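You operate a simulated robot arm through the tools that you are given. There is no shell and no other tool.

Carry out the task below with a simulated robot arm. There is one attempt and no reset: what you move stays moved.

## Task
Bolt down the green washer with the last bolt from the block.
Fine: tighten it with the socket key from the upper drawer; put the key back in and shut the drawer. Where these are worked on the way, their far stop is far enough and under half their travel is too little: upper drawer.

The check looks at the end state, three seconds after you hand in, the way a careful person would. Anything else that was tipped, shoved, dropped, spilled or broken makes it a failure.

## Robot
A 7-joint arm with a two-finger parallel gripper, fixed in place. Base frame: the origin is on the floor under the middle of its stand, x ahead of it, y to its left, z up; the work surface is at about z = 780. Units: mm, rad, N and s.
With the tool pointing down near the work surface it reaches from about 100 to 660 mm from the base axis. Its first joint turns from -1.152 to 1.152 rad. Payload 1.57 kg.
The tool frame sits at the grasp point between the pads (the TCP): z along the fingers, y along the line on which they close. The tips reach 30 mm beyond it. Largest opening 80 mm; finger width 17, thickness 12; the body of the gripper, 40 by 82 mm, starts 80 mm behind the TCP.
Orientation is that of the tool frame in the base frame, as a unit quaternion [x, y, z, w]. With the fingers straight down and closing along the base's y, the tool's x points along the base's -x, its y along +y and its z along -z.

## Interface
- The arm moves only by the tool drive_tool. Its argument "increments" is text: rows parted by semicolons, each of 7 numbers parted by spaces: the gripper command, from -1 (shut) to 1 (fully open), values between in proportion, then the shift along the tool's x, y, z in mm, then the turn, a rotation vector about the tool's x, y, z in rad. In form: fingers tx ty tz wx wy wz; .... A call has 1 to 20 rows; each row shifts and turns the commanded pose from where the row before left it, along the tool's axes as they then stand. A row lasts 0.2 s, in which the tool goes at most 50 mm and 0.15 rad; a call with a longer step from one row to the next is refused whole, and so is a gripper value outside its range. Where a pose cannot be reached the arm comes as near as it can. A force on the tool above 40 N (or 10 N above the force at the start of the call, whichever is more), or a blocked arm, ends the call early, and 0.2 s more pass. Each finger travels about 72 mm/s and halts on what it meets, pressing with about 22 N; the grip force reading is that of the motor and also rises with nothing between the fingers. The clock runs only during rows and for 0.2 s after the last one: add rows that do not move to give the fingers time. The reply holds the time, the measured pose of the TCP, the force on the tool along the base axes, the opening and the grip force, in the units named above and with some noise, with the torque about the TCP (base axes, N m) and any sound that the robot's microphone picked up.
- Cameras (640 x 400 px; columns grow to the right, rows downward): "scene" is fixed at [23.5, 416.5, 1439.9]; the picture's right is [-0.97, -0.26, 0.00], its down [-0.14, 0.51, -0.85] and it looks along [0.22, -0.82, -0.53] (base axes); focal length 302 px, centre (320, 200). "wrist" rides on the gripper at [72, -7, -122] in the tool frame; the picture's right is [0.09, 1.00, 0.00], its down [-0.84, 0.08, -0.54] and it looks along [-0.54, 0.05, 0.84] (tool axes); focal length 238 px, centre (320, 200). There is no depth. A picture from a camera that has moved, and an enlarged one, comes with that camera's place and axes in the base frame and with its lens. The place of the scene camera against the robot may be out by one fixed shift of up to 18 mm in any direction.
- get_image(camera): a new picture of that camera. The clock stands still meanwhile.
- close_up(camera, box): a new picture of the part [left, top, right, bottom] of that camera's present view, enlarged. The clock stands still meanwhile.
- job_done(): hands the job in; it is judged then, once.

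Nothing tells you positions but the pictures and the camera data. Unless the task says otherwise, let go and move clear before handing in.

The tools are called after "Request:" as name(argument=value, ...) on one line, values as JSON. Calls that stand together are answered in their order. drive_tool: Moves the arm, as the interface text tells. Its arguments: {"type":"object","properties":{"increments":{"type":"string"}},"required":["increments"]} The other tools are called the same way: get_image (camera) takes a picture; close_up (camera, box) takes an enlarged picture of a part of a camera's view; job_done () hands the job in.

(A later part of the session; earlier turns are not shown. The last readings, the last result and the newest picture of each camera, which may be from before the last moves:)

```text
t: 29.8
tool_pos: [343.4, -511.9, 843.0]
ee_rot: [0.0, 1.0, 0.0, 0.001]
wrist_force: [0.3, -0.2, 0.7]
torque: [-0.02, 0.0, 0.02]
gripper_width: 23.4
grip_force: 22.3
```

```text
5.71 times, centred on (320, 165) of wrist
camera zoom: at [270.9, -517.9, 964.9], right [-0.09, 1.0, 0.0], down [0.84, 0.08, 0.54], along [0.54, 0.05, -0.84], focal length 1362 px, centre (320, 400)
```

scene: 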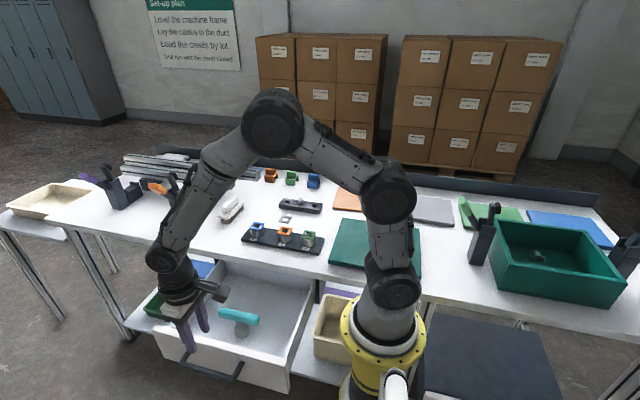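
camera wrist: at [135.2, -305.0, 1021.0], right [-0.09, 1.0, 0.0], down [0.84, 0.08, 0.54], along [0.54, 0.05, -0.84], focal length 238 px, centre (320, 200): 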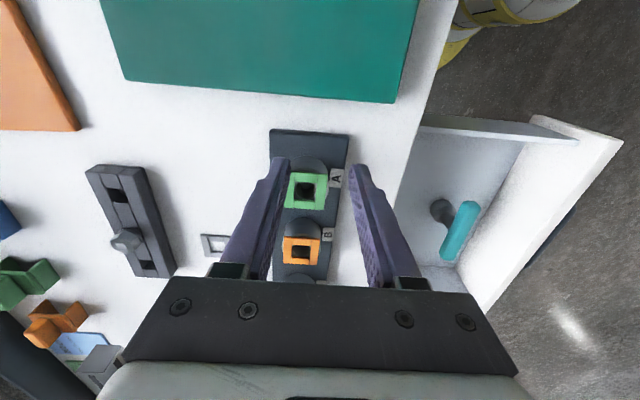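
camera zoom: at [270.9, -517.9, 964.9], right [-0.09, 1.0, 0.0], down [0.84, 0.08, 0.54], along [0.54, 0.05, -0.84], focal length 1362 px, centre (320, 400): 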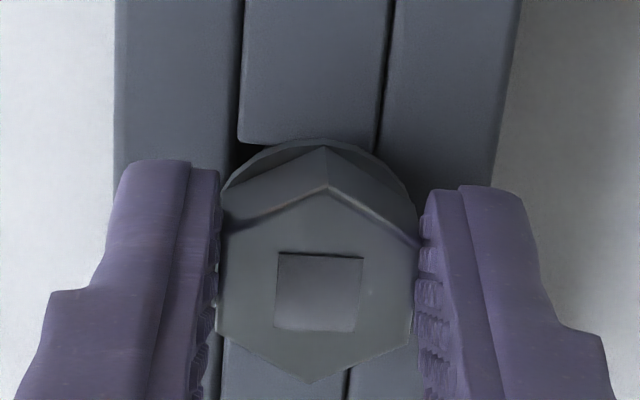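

The width is again 23.4 mm, so the fingers are on the hex flats. I'll lift in small steps and watch the force.

Request:
drive_tool(increments="-1 0 0 -1 0 0 0;-1 0 0 -1 0 0 0;-1 0 0 0 0 0 0")

Request:
drive_tool(increments="-1 0 0 -1 0 0 0;-1 0 0 -1 0 0 0;-1 0 0 0 0 0 0")

Request:
close_up(camera="scene", box=[286, 192, 318, 212])

Request:
close_up(camera="wrist", box=[280, 130, 360, 200])

```text
t: 30.6
tool_pos: [344.5, -513.4, 846.0]
ee_rot: [0.0, 1.0, 0.0, 0.001]
wrist_force: [-0.8, -0.4, -0.8]
torque: [-0.03, 0.0, -0.03]
gripper_width: 23.2
grip_force: 22.7
```

```text
t: 31.4
tool_pos: [345.2, -512.9, 847.2]
ee_rot: [0.0, 1.0, -0.001, 0.0]
wrist_force: [0.8, 0.5, -1.1]
torque: [0.02, 0.04, 0.0]
gripper_width: 23.1
grip_force: 21.7
```

```text
16.00 times, centred on (302, 202) of scene
camera zoom: at [23.5, 416.4, 1439.9], right [-0.97, -0.26, 0.0], down [-0.14, 0.51, -0.85], along [0.22, -0.82, -0.53], focal length 4825 px, centre (608, 168)
```

zoom: 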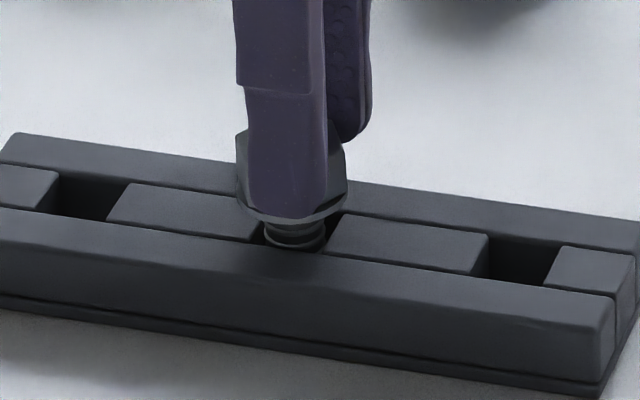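

```text
5.71 times, centred on (320, 165) of wrist
camera zoom: at [271.0, -518.6, 968.9], right [-0.09, 1.0, 0.0], down [0.84, 0.08, 0.54], along [0.54, 0.05, -0.84], focal length 1362 px, centre (320, 400)
```

zoom: 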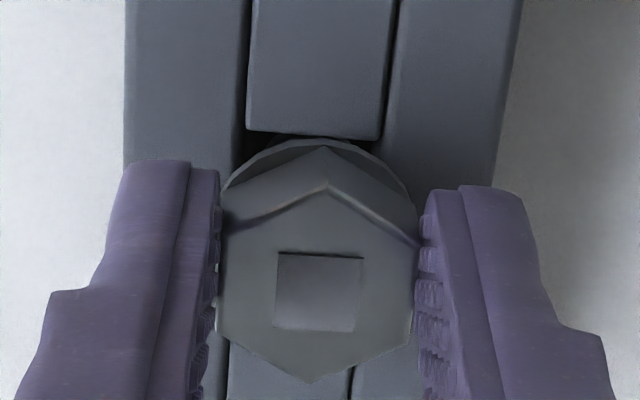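

The bolt is coming up with the fingers this time. I'll keep lifting slowly.

Request:
drive_tool(increments="-1 0 0 -1.5 0 0 0;-1 0 0 -2 0 0 0;-1 0 0 -2 0 0 0;-1 0 0 -2 0 0 0;-1 0 0 -2 0 0 0;-1 0 0 -1.5 0 0 0;-1 0 0 0 0 0 0")

Request:
close_up(camera="scene", box=[286, 187, 318, 207])

Request:
close_up(camera="wrist", box=[280, 130, 360, 200])

```text
t: 33.0
tool_pos: [345.5, -512.8, 858.2]
ee_rot: [0.0, 1.0, 0.0, 0.001]
wrist_force: [0.6, 0.5, -1.3]
torque: [-0.03, 0.04, -0.02]
gripper_width: 23.1
grip_force: 22.1
```

```text
16.00 times, centred on (302, 197) of scene
camera zoom: at [23.5, 416.4, 1439.9], right [-0.97, -0.26, 0.0], down [-0.14, 0.51, -0.85], along [0.22, -0.82, -0.53], focal length 4825 px, centre (608, 248)
```

zoom: 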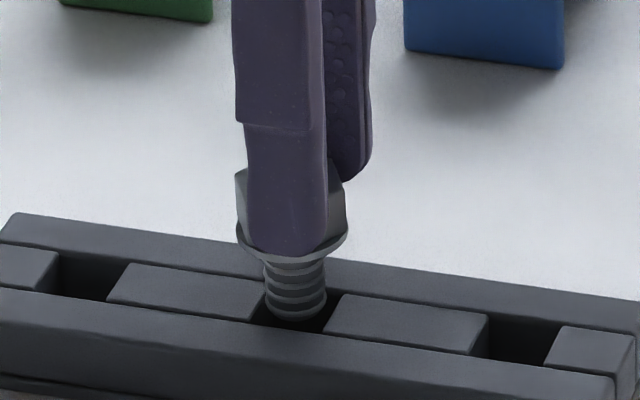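

```text
5.71 times, centred on (320, 165) of wrist
camera zoom: at [270.8, -518.9, 980.3], right [-0.09, 1.0, 0.0], down [0.84, 0.08, 0.54], along [0.54, 0.05, -0.84], focal length 1362 px, centre (320, 400)
```

zoom: 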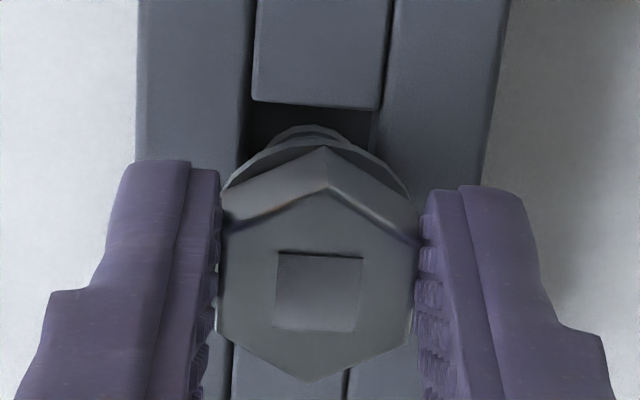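

Request:
drive_tool(increments="-1 0 0 -2 0 0 0;-1 0 0 -2.5 0 0 0;-1 0 0 -3 0 0 0;-1 0 0 -3 0 0 0;-1 0 0 -3 0 0 0;-1 0 0 -3 0 0 0;-1 0 0 -3 0 0 0;-1 0 0 -3 0 0 0;-1 0 0 -3 0 0 0;-1 0 0 -3 0 0 0;-1 0 0 -2 0 0 0;-1 0 0 -1 0 0 0")

Request:
close_up(camera="scene", box=[280, 172, 328, 202])

Request:
close_up(camera="wrist", box=[280, 110, 376, 200])

```text
t: 35.6
tool_pos: [344.9, -513.3, 889.0]
ee_rot: [0.0, 1.0, 0.0, 0.001]
wrist_force: [0.2, 0.4, -0.4]
torque: [-0.01, 0.01, 0.02]
gripper_width: 23.3
grip_force: 22.4
```

```text
13.33 times, centred on (304, 187) of scene
camera zoom: at [23.5, 416.4, 1439.9], right [-0.97, -0.26, 0.0], down [-0.14, 0.51, -0.85], along [0.22, -0.82, -0.53], focal length 4021 px, centre (533, 373)
```

zoom: 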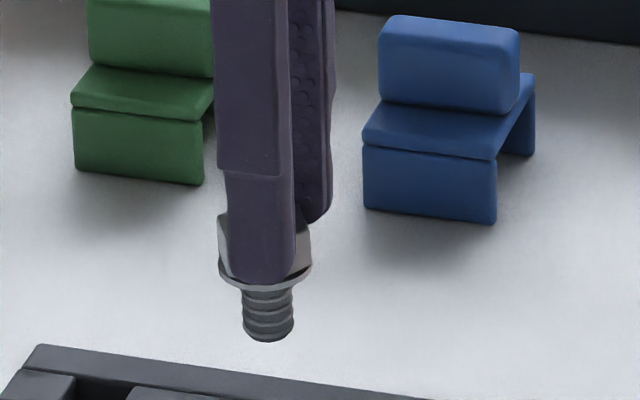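

```text
4.44 times, centred on (328, 155) of wrist
camera zoom: at [271.1, -518.8, 1011.6], right [-0.09, 1.0, 0.0], down [0.84, 0.08, 0.54], along [0.54, 0.05, -0.84], focal length 1059 px, centre (284, 400)
```

zoom: 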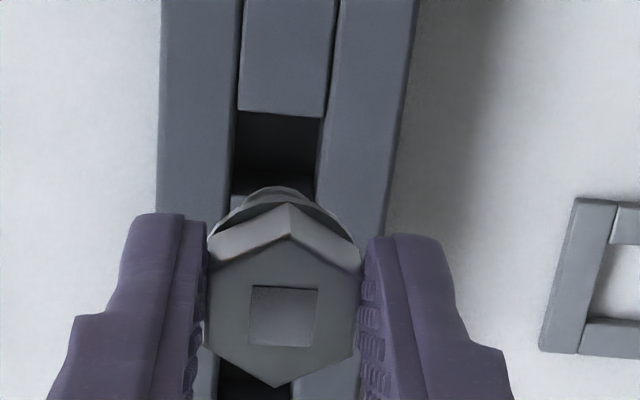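

The bolt is clear with a shank of about 16 mm. I'll carry it smoothly to above post A.

Request:
drive_tool(increments="-1 1.64 3.65 -1 0 0 0;-1 3.27 7.3 -1.5 0 0 0;-1 4.91 10.95 -1.5 0 0 0;-1 6.54 14.6 -1.5 0 0 0;-1 6.54 14.6 -1.5 0 0 0;-1 6.54 14.6 -1.5 0 0 0;-1 6.54 14.6 -1.5 0 0 0;-1 6.54 14.6 -1.5 0 0 0;-1 6.54 14.6 -1.5 0 0 0;-1 6.54 14.6 -1 0 0 0;-1 6.54 14.6 -1 0 0 0;-1 6.54 14.6 0 0 0 0;-1 6.54 14.6 0 0 0 0;-1 6.54 14.6 0 0 0 0;-1 4.91 10.95 0 0 0 0;-1 3.27 7.3 0 0 0 0;-1 1.64 3.65 0 0 0 0;-1 0 0 0 0 0 0")

Request:
get_image(camera="wrist")

Request:
close_up(camera="scene", box=[270, 196, 350, 256])

```text
t: 39.4
tool_pos: [253.3, -309.1, 905.5]
ee_rot: [-0.001, 1.0, 0.0, 0.001]
wrist_force: [0.4, -0.8, 0.2]
torque: [0.01, -0.01, -0.01]
gripper_width: 23.1
grip_force: 22.3
```

```text
taken
camera wrist: at [179.9, -314.3, 1026.4], right [-0.09, 1.0, 0.0], down [0.84, 0.08, 0.54], along [0.54, 0.05, -0.84], focal length 238 px, centre (320, 200)
```

wrist: 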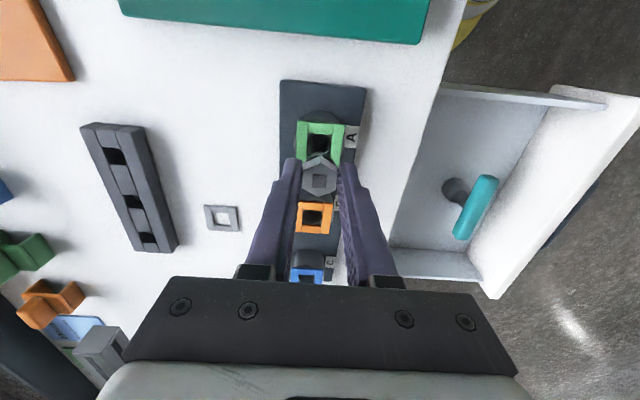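

```text
6.67 times, centred on (310, 226) of scene
camera zoom: at [23.5, 416.5, 1439.9], right [-0.97, -0.26, 0.0], down [-0.14, 0.51, -0.85], along [0.22, -0.82, -0.53], focal length 2011 px, centre (387, 27)
```

zoom: 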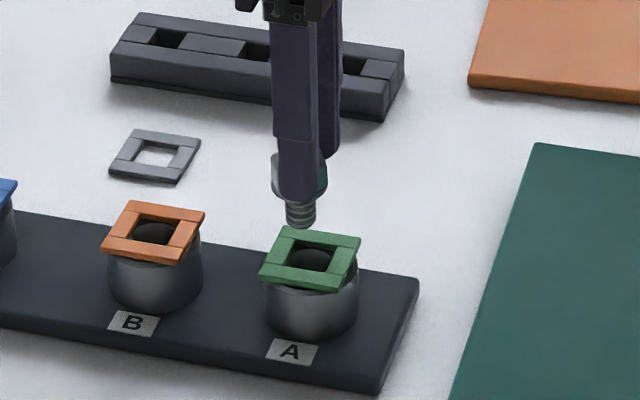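

The bolt is above post A. I'll check the lateral alignment between shank tip and hole in enlarged views.

Request:
close_up(camera="scene", box=[294, 214, 334, 244])

Request:
close_up(camera="wrist", box=[280, 110, 368, 200])

```text
13.33 times, centred on (314, 229) of scene
camera zoom: at [23.5, 416.5, 1439.9], right [-0.97, -0.26, 0.0], down [-0.14, 0.51, -0.85], along [0.22, -0.82, -0.53], focal length 4021 px, centre (400, -187)
```

zoom: 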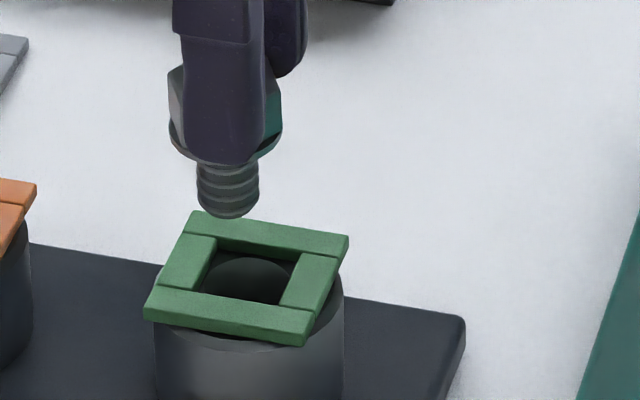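

```text
4.44 times, centred on (324, 155) of wrist
camera zoom: at [179.9, -314.3, 1026.4], right [-0.09, 1.0, 0.0], down [0.84, 0.08, 0.54], along [0.54, 0.05, -0.84], focal length 1059 px, centre (302, 400)
```

zoom: 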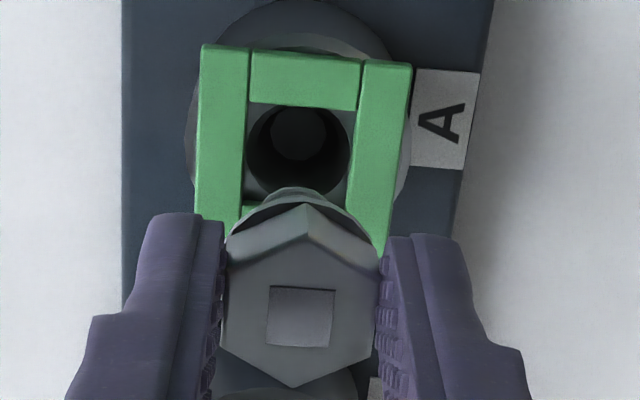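

The wrist view agrees in y within 1 mm, but the scene view shows the hole roughly 4.5 mm further towards −x than the shank. I'll correct, lower partway, and check again.

Request:
drive_tool(increments="-1 1.5 -0.3 1 0 0 0;-1 1.5 -0.3 2 0 0 0;-1 1.3 0 3 0 0 0;-1 0 0 4 0 0 0;-1 0 0 4 0 0 0;-1 0 0 3 0 0 0;-1 0 0 1.5 0 0 0;-1 0 0 0 0 0 0")

Request:
close_up(camera="scene", box=[294, 214, 334, 244])

Request:
close_up(camera="wrist", box=[280, 110, 368, 200])

```text
t: 41.2
tool_pos: [249.2, -310.4, 885.9]
ee_rot: [0.0, 1.0, 0.0, 0.001]
wrist_force: [0.0, 0.4, -0.9]
torque: [0.02, 0.01, 0.04]
gripper_width: 23.5
grip_force: 21.7
```

```text
13.33 times, centred on (314, 229) of scene
camera zoom: at [23.5, 416.5, 1439.9], right [-0.97, -0.26, 0.0], down [-0.14, 0.51, -0.85], along [0.22, -0.82, -0.53], focal length 4021 px, centre (400, -187)
```

zoom: 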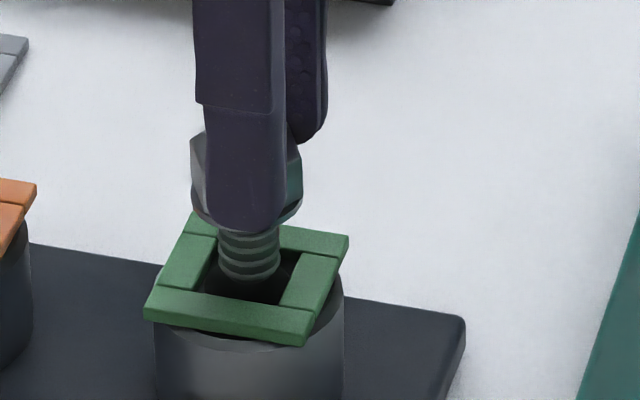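

```text
4.44 times, centred on (324, 155) of wrist
camera zoom: at [175.4, -315.1, 1007.4], right [-0.09, 1.0, 0.0], down [0.84, 0.08, 0.54], along [0.54, 0.05, -0.84], focal length 1059 px, centre (302, 400)
```

zoom: 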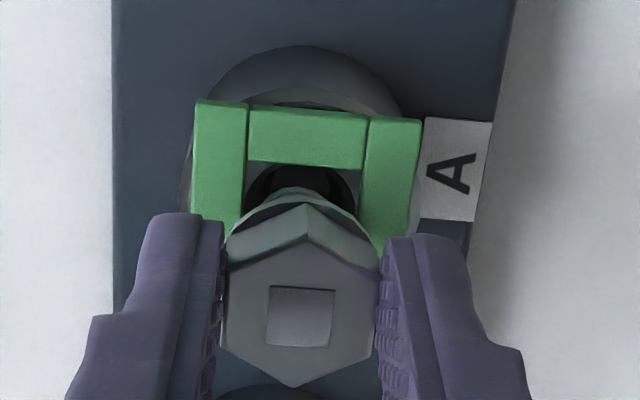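

The scene view now shows the shank centred over the hole laterally, and the wrist view agrees. I'll lower in small steps, watching the force.

Request:
drive_tool(increments="-1 0 0 1.5 0 0 0;-1 0 0 1.5 0 0 0;-1 0 0 1.5 0 0 0;-1 0 0 1.5 0 0 0;-1 0 0 0 0 0 0")

Request:
close_up(camera="scene", box=[294, 214, 334, 244])

```text
t: 42.4
tool_pos: [249.4, -310.7, 881.1]
ee_rot: [0.0, 1.0, 0.001, 0.001]
wrist_force: [-0.1, 0.2, -0.9]
torque: [0.01, -0.01, 0.01]
gripper_width: 23.3
grip_force: 22.0
```

```text
13.33 times, centred on (314, 229) of scene
camera zoom: at [23.5, 416.5, 1439.9], right [-0.97, -0.26, 0.0], down [-0.14, 0.51, -0.85], along [0.22, -0.82, -0.53], focal length 4021 px, centre (400, -187)
```

zoom: 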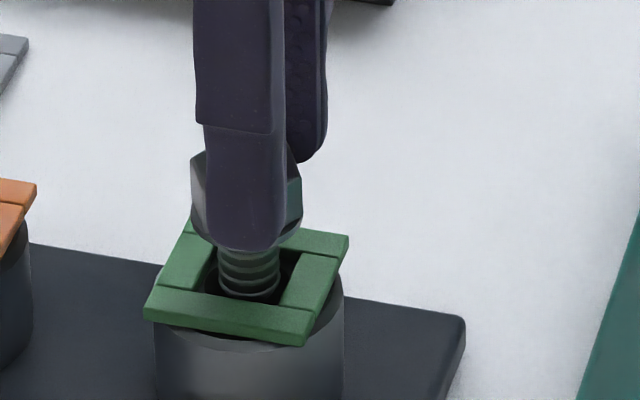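

Request:
close_up(camera="scene", box=[302, 226, 326, 244])

Request:
close_up(camera="wrist", box=[280, 130, 360, 200])

```text
16.00 times, centred on (314, 235) of scene
camera zoom: at [23.5, 416.5, 1439.9], right [-0.97, -0.26, 0.0], down [-0.14, 0.51, -0.85], along [0.22, -0.82, -0.53], focal length 4825 px, centre (416, -360)
```

zoom: 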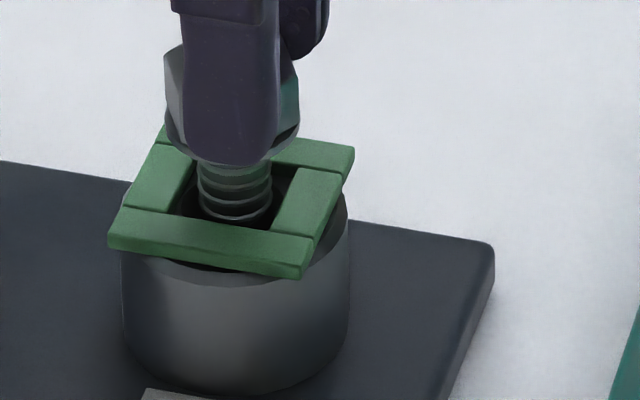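

```text
5.71 times, centred on (320, 165) of wrist
camera zoom: at [175.5, -315.2, 1001.6], right [-0.09, 1.0, 0.0], down [0.84, 0.08, 0.54], along [0.54, 0.05, -0.84], focal length 1362 px, centre (320, 400)
```

zoom: 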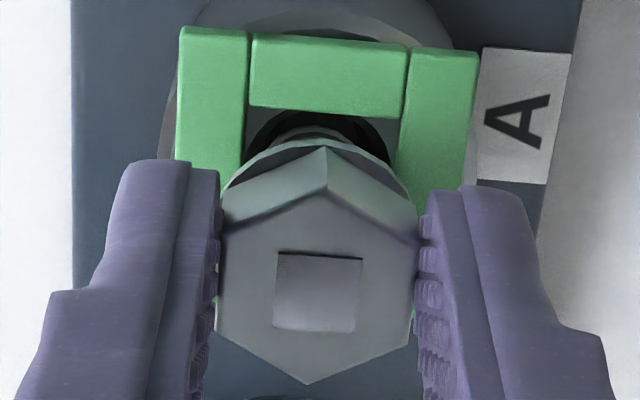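

Alignment still looks right in both views. I'll keep lowering gently.

Request:
drive_tool(increments="-1 0 0 1.5 0 0 0;-1 0 0 1.5 0 0 0;-1 0 0 1.5 0 0 0;-1 0 0 1.5 0 0 0;-1 0 0 0 0 0 0")

Request:
close_up(camera="scene", box=[302, 226, 326, 244])

Request:
close_up(camera="wrist", box=[280, 130, 360, 200])

```text
t: 43.6
tool_pos: [249.5, -310.0, 874.7]
ee_rot: [-0.001, 1.0, 0.0, 0.0]
wrist_force: [-0.1, 0.3, 0.1]
torque: [0.0, 0.0, 0.01]
gripper_width: 23.2
grip_force: 22.0
```

```text
16.00 times, centred on (314, 235) of scene
camera zoom: at [23.5, 416.5, 1439.9], right [-0.97, -0.26, 0.0], down [-0.14, 0.51, -0.85], along [0.22, -0.82, -0.53], focal length 4825 px, centre (416, -360)
```

zoom: 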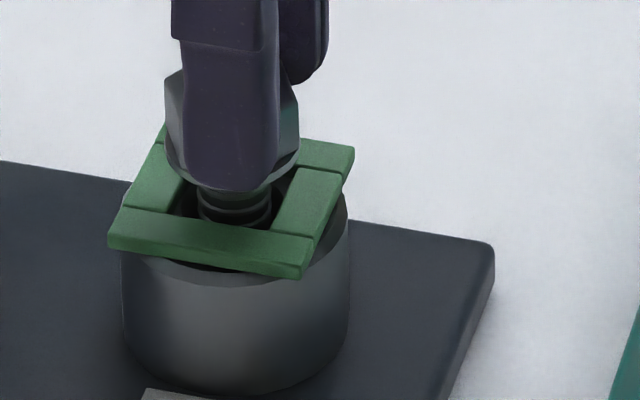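

```text
5.71 times, centred on (320, 165) of wrist
camera zoom: at [175.6, -315.1, 995.6], right [-0.09, 1.0, 0.0], down [0.84, 0.08, 0.54], along [0.54, 0.05, -0.84], focal length 1362 px, centre (320, 400)
```

zoom: 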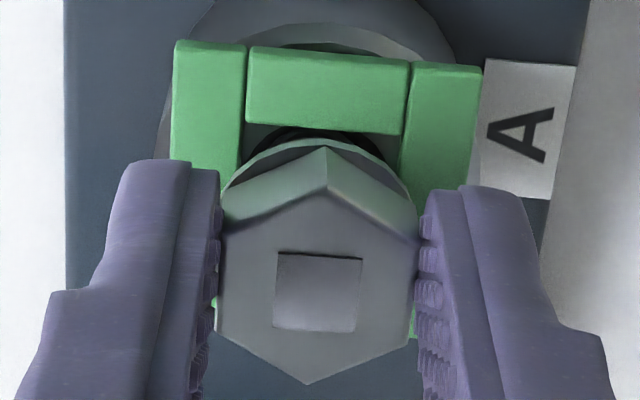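

The shank is going into the hole with no resistance. Continuing down.

Request:
drive_tool(increments="-1 0 0 1.5 0 0 0;-1 0 0 1.5 0 0 0;-1 0 0 1.5 0 0 0;-1 0 0 0 0 0 0")

Request:
close_up(camera="scene", box=[302, 226, 326, 244])

Request:
close_up(camera="wrist", box=[280, 130, 360, 200])

```text
t: 44.6
tool_pos: [248.5, -308.6, 870.9]
ee_rot: [0.0, 1.0, -0.001, 0.002]
wrist_force: [0.1, 7.9, 16.0]
torque: [0.15, -0.07, 0.04]
gripper_width: 23.2
grip_force: 21.5
```

```text
16.00 times, centred on (314, 235) of scene
camera zoom: at [23.4, 416.8, 1439.8], right [-0.97, -0.26, 0.0], down [-0.14, 0.51, -0.85], along [0.22, -0.82, -0.53], focal length 4825 px, centre (416, -360)
```

zoom: 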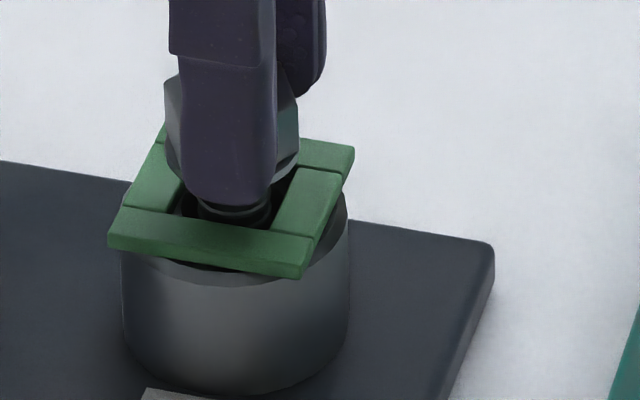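

```text
5.71 times, centred on (320, 165) of wrist
camera zoom: at [176.0, -315.1, 991.6], right [-0.09, 1.0, 0.0], down [0.83, 0.08, 0.54], along [0.54, 0.05, -0.84], focal length 1362 px, centre (320, 400)
```

zoom: 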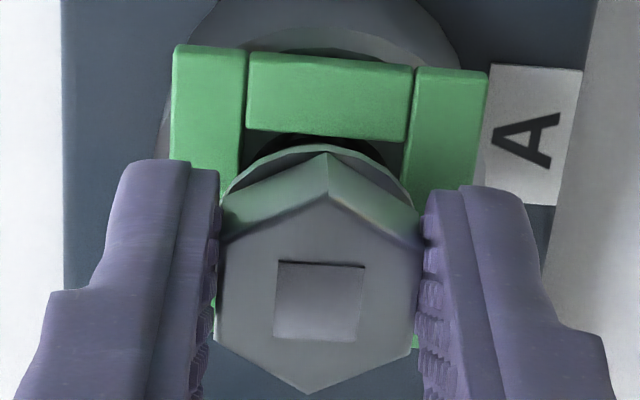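

The tip touched with a +y side force of 8 N, meaning the hole is a little further towards +y. I'll back off slightly, shift +y, and try again.

Request:
drive_tool(increments="-1 0 0 -1.5 0 0 0;-1 0 0 -1.5 0 0 0;-1 0 1.5 0 0 0 0;-1 0 0 0 0 0 0")

Request:
drive_tool(increments="-1 0 0 1 0 0 0;-1 0 0 1 0 0 0;-1 0 0 1 0 0 0;-1 0 0 0 0 0 0")

```text
t: 45.6
tool_pos: [250.3, -308.6, 871.2]
ee_rot: [0.0, 1.0, -0.002, 0.001]
wrist_force: [3.1, -15.4, -14.8]
torque: [-0.4, -0.01, -0.06]
gripper_width: 23.4
grip_force: 22.1
```

```text
t: 46.6
tool_pos: [249.5, -310.3, 871.6]
ee_rot: [0.001, 1.0, -0.002, 0.003]
wrist_force: [-8.6, -14.3, 12.8]
torque: [-0.44, 0.25, -0.11]
gripper_width: 23.4
grip_force: 22.1
```

Lifting was resisted too, so the bolt appears captured at the thread entry. I'll undo the sideways shift and read the force again.

Request:
drive_tool(increments="-1 0 -1 -0.5 0 0 0;-1 0 0 0 0 0 0;-1 0 0 0 0 0 0")

Request:
close_up(camera="scene", box=[302, 226, 326, 244])

Request:
close_up(camera="wrist", box=[280, 130, 360, 200])

```text
t: 47.4
tool_pos: [249.7, -310.3, 869.6]
ee_rot: [0.0, 1.0, -0.001, 0.001]
wrist_force: [-3.7, -9.4, 16.1]
torque: [-0.28, -0.07, -0.04]
gripper_width: 23.4
grip_force: 21.8
```

```text
16.00 times, centred on (314, 235) of scene
camera zoom: at [23.3, 416.4, 1439.9], right [-0.97, -0.26, 0.0], down [-0.14, 0.51, -0.85], along [0.22, -0.82, -0.53], focal length 4825 px, centre (416, -360)
```

zoom: 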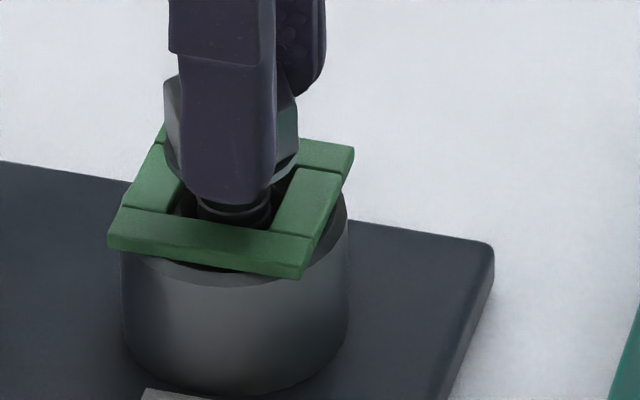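

```text
5.71 times, centred on (320, 165) of wrist
camera zoom: at [175.8, -314.9, 992.1], right [-0.09, 1.0, 0.0], down [0.83, 0.08, 0.55], along [0.54, 0.05, -0.84], focal length 1362 px, centre (320, 400)
```

zoom: 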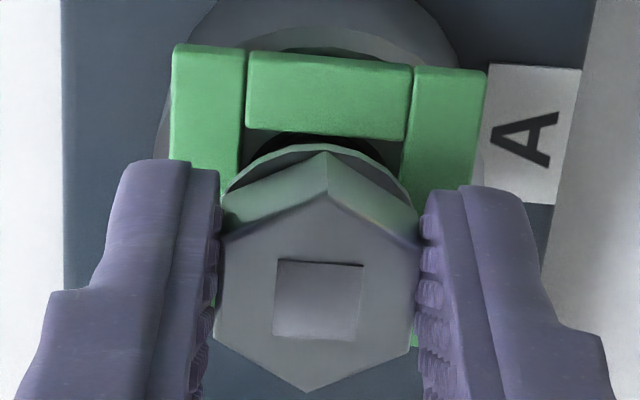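

The shank is standing in the thread entry. I'll relax the residual side forces before releasing.

Request:
drive_tool(increments="-1 0 -0.5 -0.7 0 0 0;-1 0 0 0 0 0 0;-1 0 0 0 0 0 0")

```text
t: 48.2
tool_pos: [250.6, -309.3, 870.9]
ee_rot: [0.0, 1.0, 0.0, 0.002]
wrist_force: [5.4, -5.6, 7.9]
torque: [-0.2, -0.46, -0.02]
gripper_width: 23.1
grip_force: 22.4
```

Request:
drive_tool(increments="-0.35 0 0 0 0 0 0;-0.1 0 0 0 0 0 0;-0.1 0 0 0 0 0 0;-0.1 0 0 0 0 0 0")

Request:
close_up(camera="scene", box=[302, 226, 326, 244])

Request:
close_up(camera="wrist", box=[280, 130, 360, 200])

```text
t: 49.2
tool_pos: [249.7, -309.4, 870.5]
ee_rot: [0.0, 1.0, 0.0, 0.001]
wrist_force: [-0.3, 0.5, -0.2]
torque: [-0.02, 0.02, 0.02]
gripper_width: 36.3
grip_force: 0.0
```

```text
16.00 times, centred on (314, 235) of scene
camera zoom: at [23.5, 416.5, 1439.9], right [-0.97, -0.26, 0.0], down [-0.14, 0.51, -0.85], along [0.22, -0.82, -0.53], focal length 4825 px, centre (416, -360)
```

zoom: 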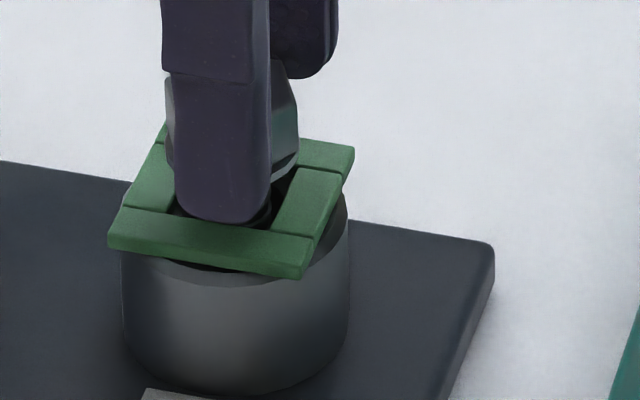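

```text
5.71 times, centred on (320, 165) of wrist
camera zoom: at [175.5, -315.2, 992.4], right [-0.09, 1.0, 0.0], down [0.84, 0.08, 0.54], along [0.54, 0.05, -0.84], focal length 1362 px, centre (320, 400)
```

zoom: 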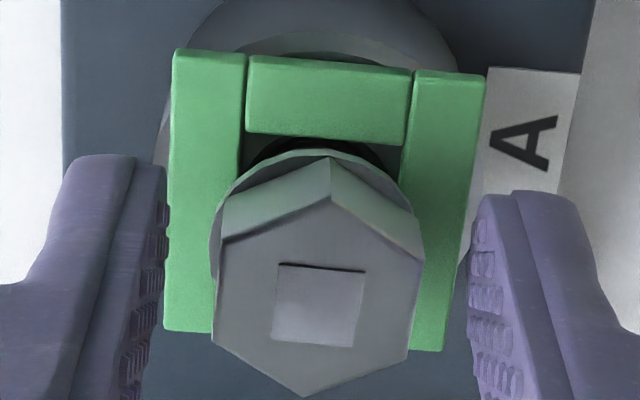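

The bolt stands upright by itself in the thread entry. I'll rise clear of it and check.

Request:
drive_tool(increments="-0.1 0 0 -10 0 0 0;-0.1 0 0 -20 0 0 0;-0.1 0 0 -25 0 0 0;-0.1 0 0 -25 0 0 0;-0.1 10 0 0 0 0 0;-0.1 30 0 0 0 0 0;-0.1 0 0 0 0 0 0")

Request:
close_up(camera="scene", box=[302, 226, 326, 244])

Request:
close_up(camera="wrist", box=[270, 130, 370, 200])

```text
t: 50.8
tool_pos: [208.6, -311.0, 951.5]
ee_rot: [-0.001, 1.0, 0.0, 0.001]
wrist_force: [-0.8, 0.1, 0.2]
torque: [-0.02, 0.0, -0.01]
gripper_width: 36.1
grip_force: 0.2
```

```text
16.00 times, centred on (314, 235) of scene
camera zoom: at [23.5, 416.5, 1439.9], right [-0.97, -0.26, 0.0], down [-0.14, 0.51, -0.85], along [0.22, -0.82, -0.53], focal length 4825 px, centre (416, -360)
```

zoom: 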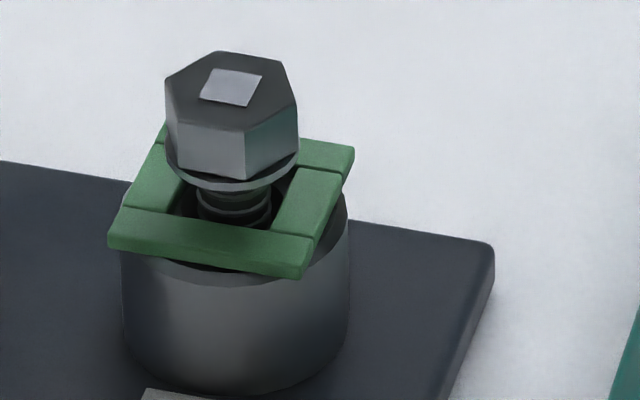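

```text
5.71 times, centred on (320, 165) of wrist
camera zoom: at [134.6, -315.4, 1072.6], right [-0.09, 1.0, 0.0], down [0.84, 0.08, 0.54], along [0.54, 0.05, -0.84], focal length 1362 px, centre (320, 400)
```

zoom: 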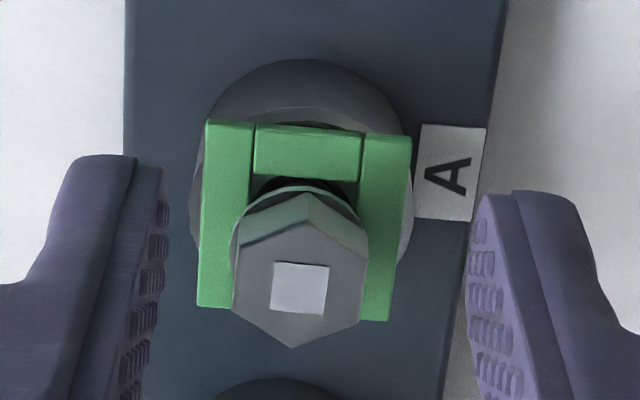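

The bolt is upright at about (252.5, −308). Now I'll move over the drawer and measure the key.

Request:
drive_tool(increments="0 -13 38.7 0 0 0 0;0 -13 38.7 0 0 0 0;0 -13 38.7 0 0 0 0;0 -13 38.7 0 0 0 0;0 -13 38.7 0 0 0 0;0 -13 38.7 5 0 0 0;0 -13 38.7 20 0 0 0;0 0 0 30 0 0 0;0 0 0 10 0 0 0;0 0 0 0 0 0 0")

Request:
get_image(camera="wrist")

Request:
close_up(camera="wrist", box=[260, 110, 420, 230])

Request:
get_image(camera="scene")

```text
t: 53.0
tool_pos: [300.5, -40.0, 885.8]
ee_rot: [0.0, 1.0, 0.0, 0.001]
wrist_force: [-0.4, 0.2, -0.5]
torque: [0.04, 0.0, 0.0]
gripper_width: 40.0
grip_force: 0.0
```

```text
taken
camera wrist: at [226.5, -45.3, 1007.5], right [-0.09, 1.0, 0.0], down [0.84, 0.08, 0.54], along [0.54, 0.05, -0.84], focal length 238 px, centre (320, 200)
```

wrist: 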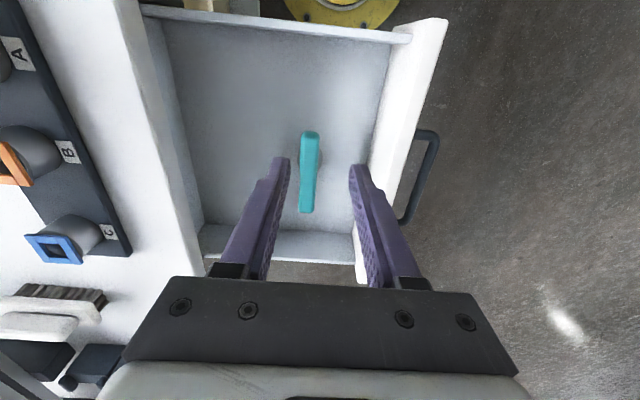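

```text
3.33 times, centred on (340, 170) of wrist
camera zoom: at [226.5, -45.3, 1007.5], right [-0.09, 1.0, 0.0], down [0.84, 0.08, 0.54], along [0.54, 0.05, -0.84], focal length 794 px, centre (253, 300)
```

zoom: 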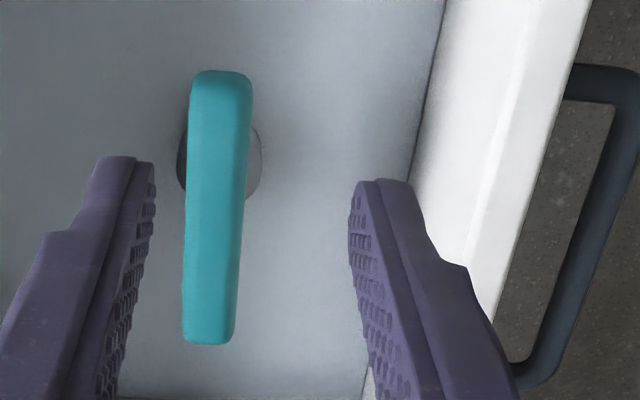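

```text
taken
```

scene: 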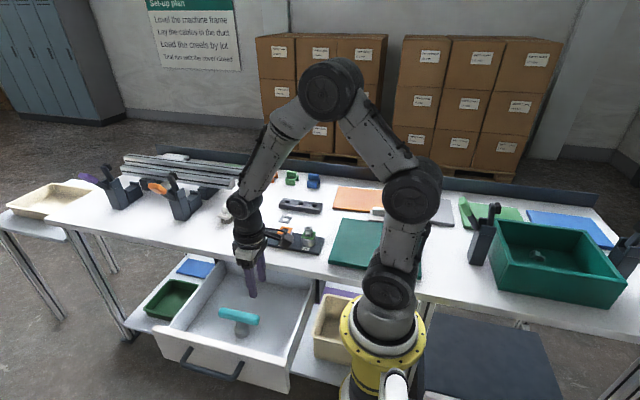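

The key handle is about 121 mm long and 24 mm wide, lies along x, centred near (379, −47.5), with its top near z 712. I'll move above it and check before descending into the drawer.

Request:
drive_tool(increments="0.25 -38 -3.7 0 0 0 0;0.25 -38 -3.7 0 0 0 0;0.25 0 0 30 0 0 0;0.25 0 0 40 0 0 0;0.25 0 0 30 0 0 0;0.25 0 0 0 0 0 0;0.25 0 0 0 0 0 0")

Request:
get_image(camera="wrist")

Request:
close_up(camera="wrist", box=[240, 100, 400, 280])

Request:
close_up(camera="scene", box=[190, 270, 310, 360])

```text
t: 54.6
tool_pos: [377.0, -46.7, 785.2]
ee_rot: [0.0, 1.0, 0.0, 0.001]
wrist_force: [-0.3, -0.3, 0.1]
torque: [0.01, 0.01, -0.01]
gripper_width: 49.9
grip_force: 0.0
```

```text
taken
camera wrist: at [303.2, -51.8, 907.4], right [-0.09, 1.0, 0.0], down [0.84, 0.08, 0.54], along [0.54, 0.05, -0.84], focal length 238 px, centre (320, 200)
```

wrist: 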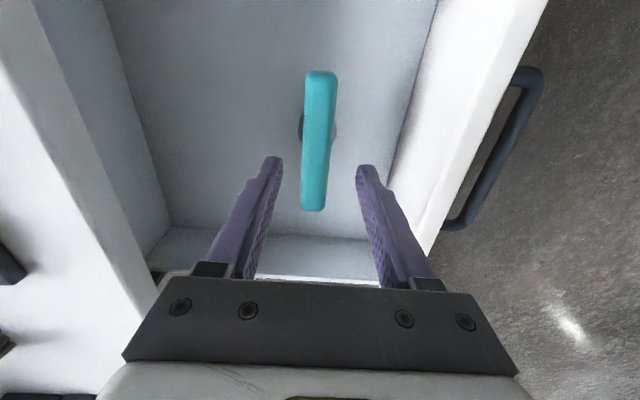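

```text
2.22 times, centred on (320, 190) of wrist
camera zoom: at [303.2, -51.8, 907.4], right [-0.09, 1.0, 0.0], down [0.84, 0.08, 0.54], along [0.54, 0.05, -0.84], focal length 530 px, centre (320, 222)
```

zoom: 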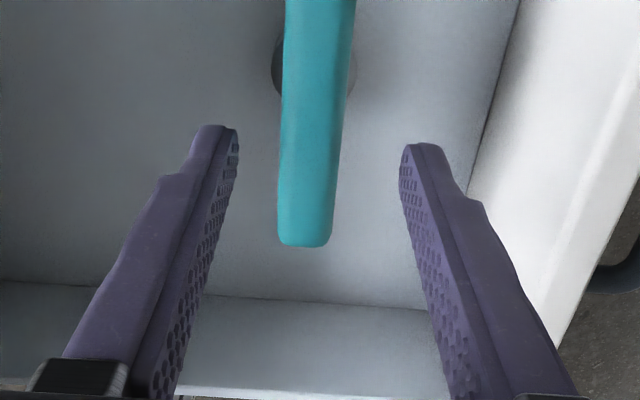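

```text
4.44 times, centred on (250, 315) of scene
camera zoom: at [23.5, 416.5, 1439.9], right [-0.97, -0.26, 0.0], down [-0.14, 0.51, -0.85], along [0.22, -0.82, -0.53], focal length 1340 px, centre (631, -311)
```

zoom: 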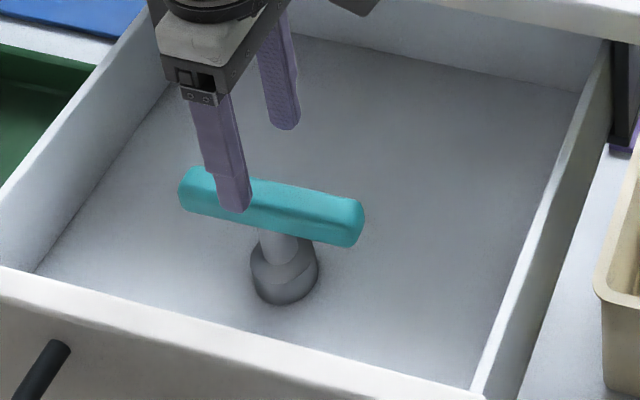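

The handle's top is really about z 730 (I had been averaging in its side face), so its centre is near (374, −48) and the mid-height about 719. I'll shift slightly and descend to straddle it.

Request:
drive_tool(increments="0.25 2 -1.8 10 0 0 0;0.25 0 0 20 0 0 0;0.25 0 0 20 0 0 0;0.25 0 0 12 0 0 0;0.25 0 0 4 0 0 0;0.25 0 0 0 0 0 0")

Request:
close_up(camera="wrist", box=[240, 40, 400, 290])

Request:
close_up(camera="scene", box=[200, 280, 290, 350])

```text
t: 56.0
tool_pos: [375.6, -47.8, 719.9]
ee_rot: [0.0, 1.0, 0.0, 0.001]
wrist_force: [0.9, -0.4, -0.1]
torque: [0.0, 0.0, 0.0]
gripper_width: 50.1
grip_force: 0.0
```

```text
1.60 times, centred on (320, 165) of wrist
camera zoom: at [301.2, -53.4, 841.6], right [-0.09, 1.0, 0.0], down [0.84, 0.08, 0.54], along [0.54, 0.05, -0.84], focal length 381 px, centre (320, 256)
```

zoom: 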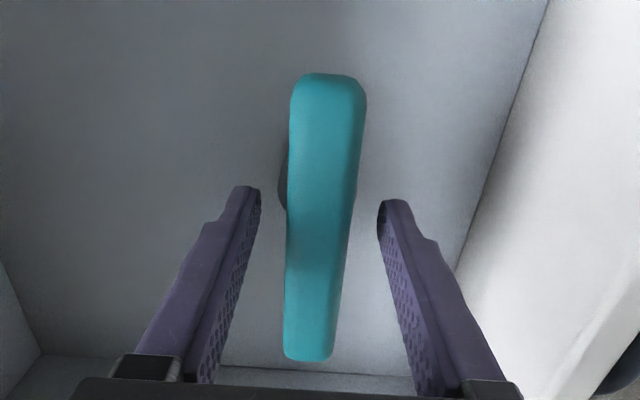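

```text
5.71 times, centred on (245, 315) of scene
camera zoom: at [23.5, 416.5, 1439.9], right [-0.97, -0.26, 0.0], down [-0.14, 0.51, -0.85], along [0.22, -0.82, -0.53], focal length 1723 px, centre (749, -457)
```

zoom: 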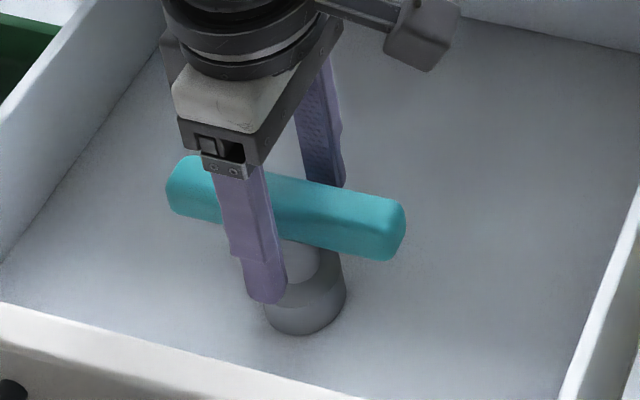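

The fingers straddle the handle, roughly centred on the shaft. I'll close on it.

Request:
drive_tool(increments="0 0 0 0 0 0 0;-0.2 0 0 0 0 0 0;-1 0 0 0 0 0 0;-1 0 0 0 0 0 0;-1 0 0 0 0 0 0")

Request:
close_up(camera="wrist", box=[240, 40, 400, 290])

Request:
close_up(camera="scene", box=[200, 280, 290, 350])

```text
t: 57.2
tool_pos: [375.1, -48.2, 719.9]
ee_rot: [-0.001, 1.0, 0.0, 0.0]
wrist_force: [-0.8, 0.7, 1.8]
torque: [0.05, -0.05, 0.03]
gripper_width: 23.6
grip_force: 21.7
```

```text
1.60 times, centred on (320, 165) of wrist
camera zoom: at [301.2, -53.4, 841.8], right [-0.09, 1.0, 0.0], down [0.84, 0.08, 0.54], along [0.54, 0.05, -0.84], focal length 381 px, centre (320, 256)
```

zoom: 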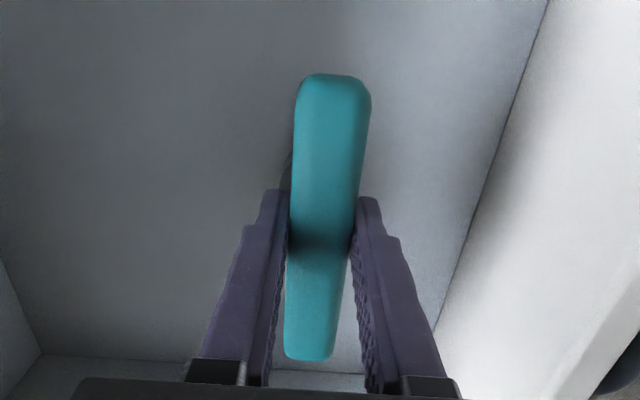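

```text
5.71 times, centred on (245, 315) of scene
camera zoom: at [23.5, 416.5, 1439.9], right [-0.97, -0.26, 0.0], down [-0.14, 0.51, -0.85], along [0.22, -0.82, -0.53], focal length 1723 px, centre (749, -457)
```

zoom: 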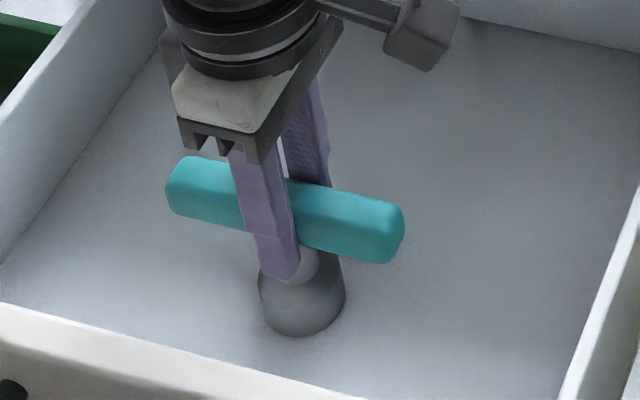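

The grip holds (23.6 mm), but the scene view shows the fingers about 4 mm off the shaft axis towards +x. I'll open, shift 4 mm, and re-grip so that turning is centred.

Request:
drive_tool(increments="-0.2 0 0 0 0 0 0;0 0 0 0 0 0 0;0 4 0 0 0 0 0;0 0 0 0 0 0 0;-0.2 0 0 0 0 0 0;-1 0 0 0 0 0 0;-1 0 0 0 0 0 0;-1 0 0 0 0 0 0")

Request:
close_up(camera="wrist", box=[240, 40, 400, 290])

Request:
close_up(camera="scene", box=[220, 300, 284, 340])

```text
t: 59.0
tool_pos: [370.1, -47.3, 720.0]
ee_rot: [-0.001, 1.0, -0.001, 0.0]
wrist_force: [0.5, -0.1, 1.7]
torque: [0.02, 0.04, -0.02]
gripper_width: 23.9
grip_force: 22.3
```

```text
1.60 times, centred on (320, 165) of wrist
camera zoom: at [297.0, -53.3, 841.6], right [-0.09, 1.0, 0.0], down [0.84, 0.08, 0.54], along [0.54, 0.05, -0.84], focal length 381 px, centre (320, 256)
```

zoom: 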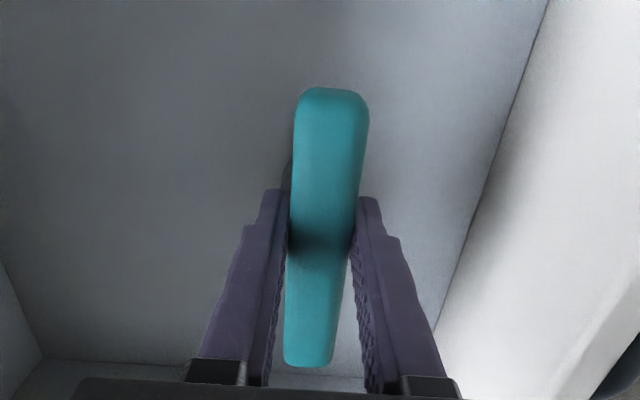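

```text
10.00 times, centred on (252, 320) of scene
camera zoom: at [23.5, 416.4, 1439.9], right [-0.97, -0.26, 0.0], down [-0.14, 0.51, -0.85], along [0.22, -0.82, -0.53], focal length 3016 px, centre (1000, -1000)
```

zoom: 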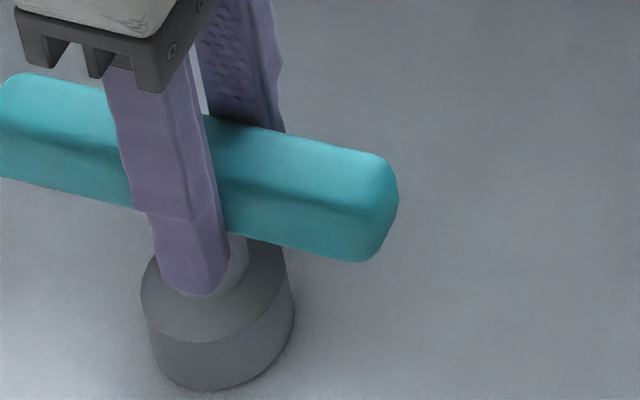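

The fingers are now centred on the shaft axis. I'll lift the key smoothly out of the drawer.

Request:
drive_tool(increments="-1 0 0 -1 0 0 0;-1 0 0 -3 0 0 0;-1 0 0 -6 0 0 0;-1 0 0 -8 0 0 0;-1 0 0 -8 0 0 0;-1 0 0 -8 0 0 0;-1 0 0 -4 0 0 0;-1 0 0 0 0 0 0")

Request:
close_up(camera="scene", box=[200, 270, 290, 340])

Request:
close_up(camera="wrist", box=[240, 40, 400, 290])

```text
t: 60.8
tool_pos: [371.2, -47.9, 759.3]
ee_rot: [0.0, 1.0, 0.0, 0.001]
wrist_force: [-0.2, -0.7, -1.7]
torque: [0.0, 0.0, -0.02]
gripper_width: 24.1
grip_force: 22.0
```

```text
5.71 times, centred on (245, 305) of scene
camera zoom: at [23.5, 416.5, 1439.9], right [-0.97, -0.26, 0.0], down [-0.14, 0.51, -0.85], along [0.22, -0.82, -0.53], focal length 1723 px, centre (749, -400)
```

zoom: 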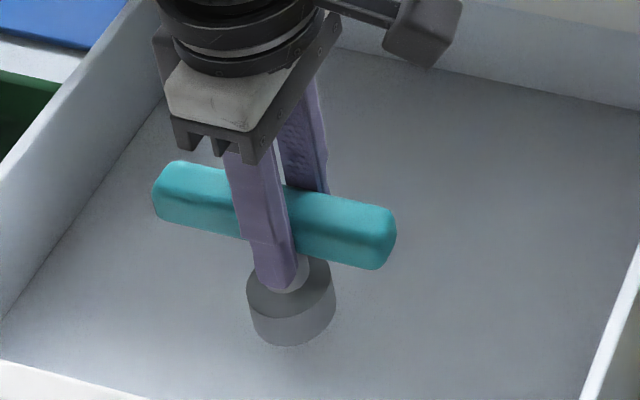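

```text
1.60 times, centred on (320, 165) of wrist
camera zoom: at [296.9, -53.4, 879.7], right [-0.09, 1.0, 0.0], down [0.84, 0.08, 0.54], along [0.54, 0.05, -0.84], focal length 381 px, centre (320, 256)
```

zoom: 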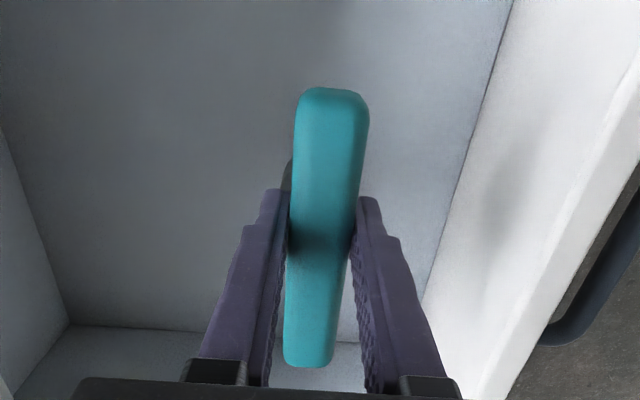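

The key comes up cleanly. I'll continue lifting to transport height.

Request:
drive_tool(increments="-1 0 0 -4 0 0 0;-1 0 0 -8 0 0 0;-1 0 0 -12 0 0 0;-1 0 0 -14 0 0 0;-1 0 0 -14 0 0 0;-1 0 0 -14 0 0 0;-1 0 0 -14 0 0 0;-1 0 0 -14 0 0 0;-1 0 0 -14 0 0 0;-1 0 0 -14 0 0 0;-1 0 0 -14 0 0 0;-1 0 0 -14 0 0 0;-1 0 0 -14 0 0 0;-1 0 0 -10 0 0 0;-1 0 0 -6 0 0 0;-1 0 0 -3 0 0 0;-1 0 0 0 0 0 0")

Request:
get_image(camera="scene")

Request:
get_image(camera="wrist")

```text
t: 64.4
tool_pos: [370.7, -48.5, 941.1]
ee_rot: [0.001, 1.0, 0.001, 0.001]
wrist_force: [-0.4, 0.6, -2.2]
torque: [0.03, -0.02, 0.0]
gripper_width: 23.6
grip_force: 22.0
```

```text
taken
```

scene: 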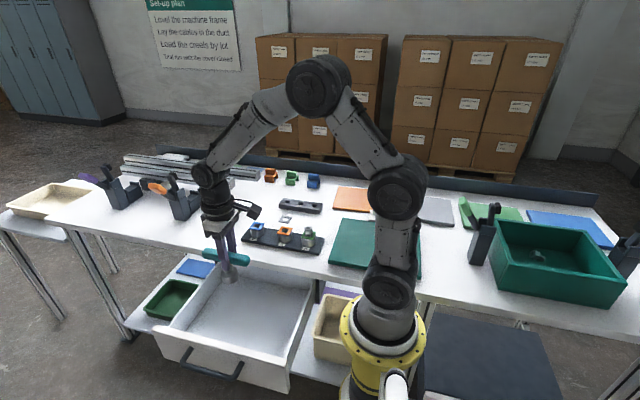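

```text
taken
camera wrist: at [296.3, -53.2, 1062.6], right [-0.09, 1.0, 0.0], down [0.84, 0.08, 0.54], along [0.54, 0.05, -0.84], focal length 238 px, centre (320, 200)
```

wrist: 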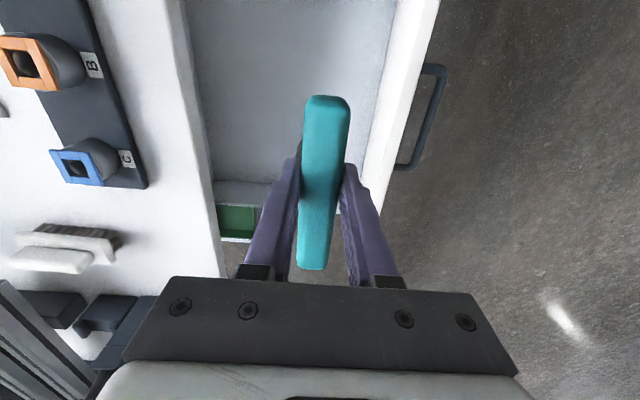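

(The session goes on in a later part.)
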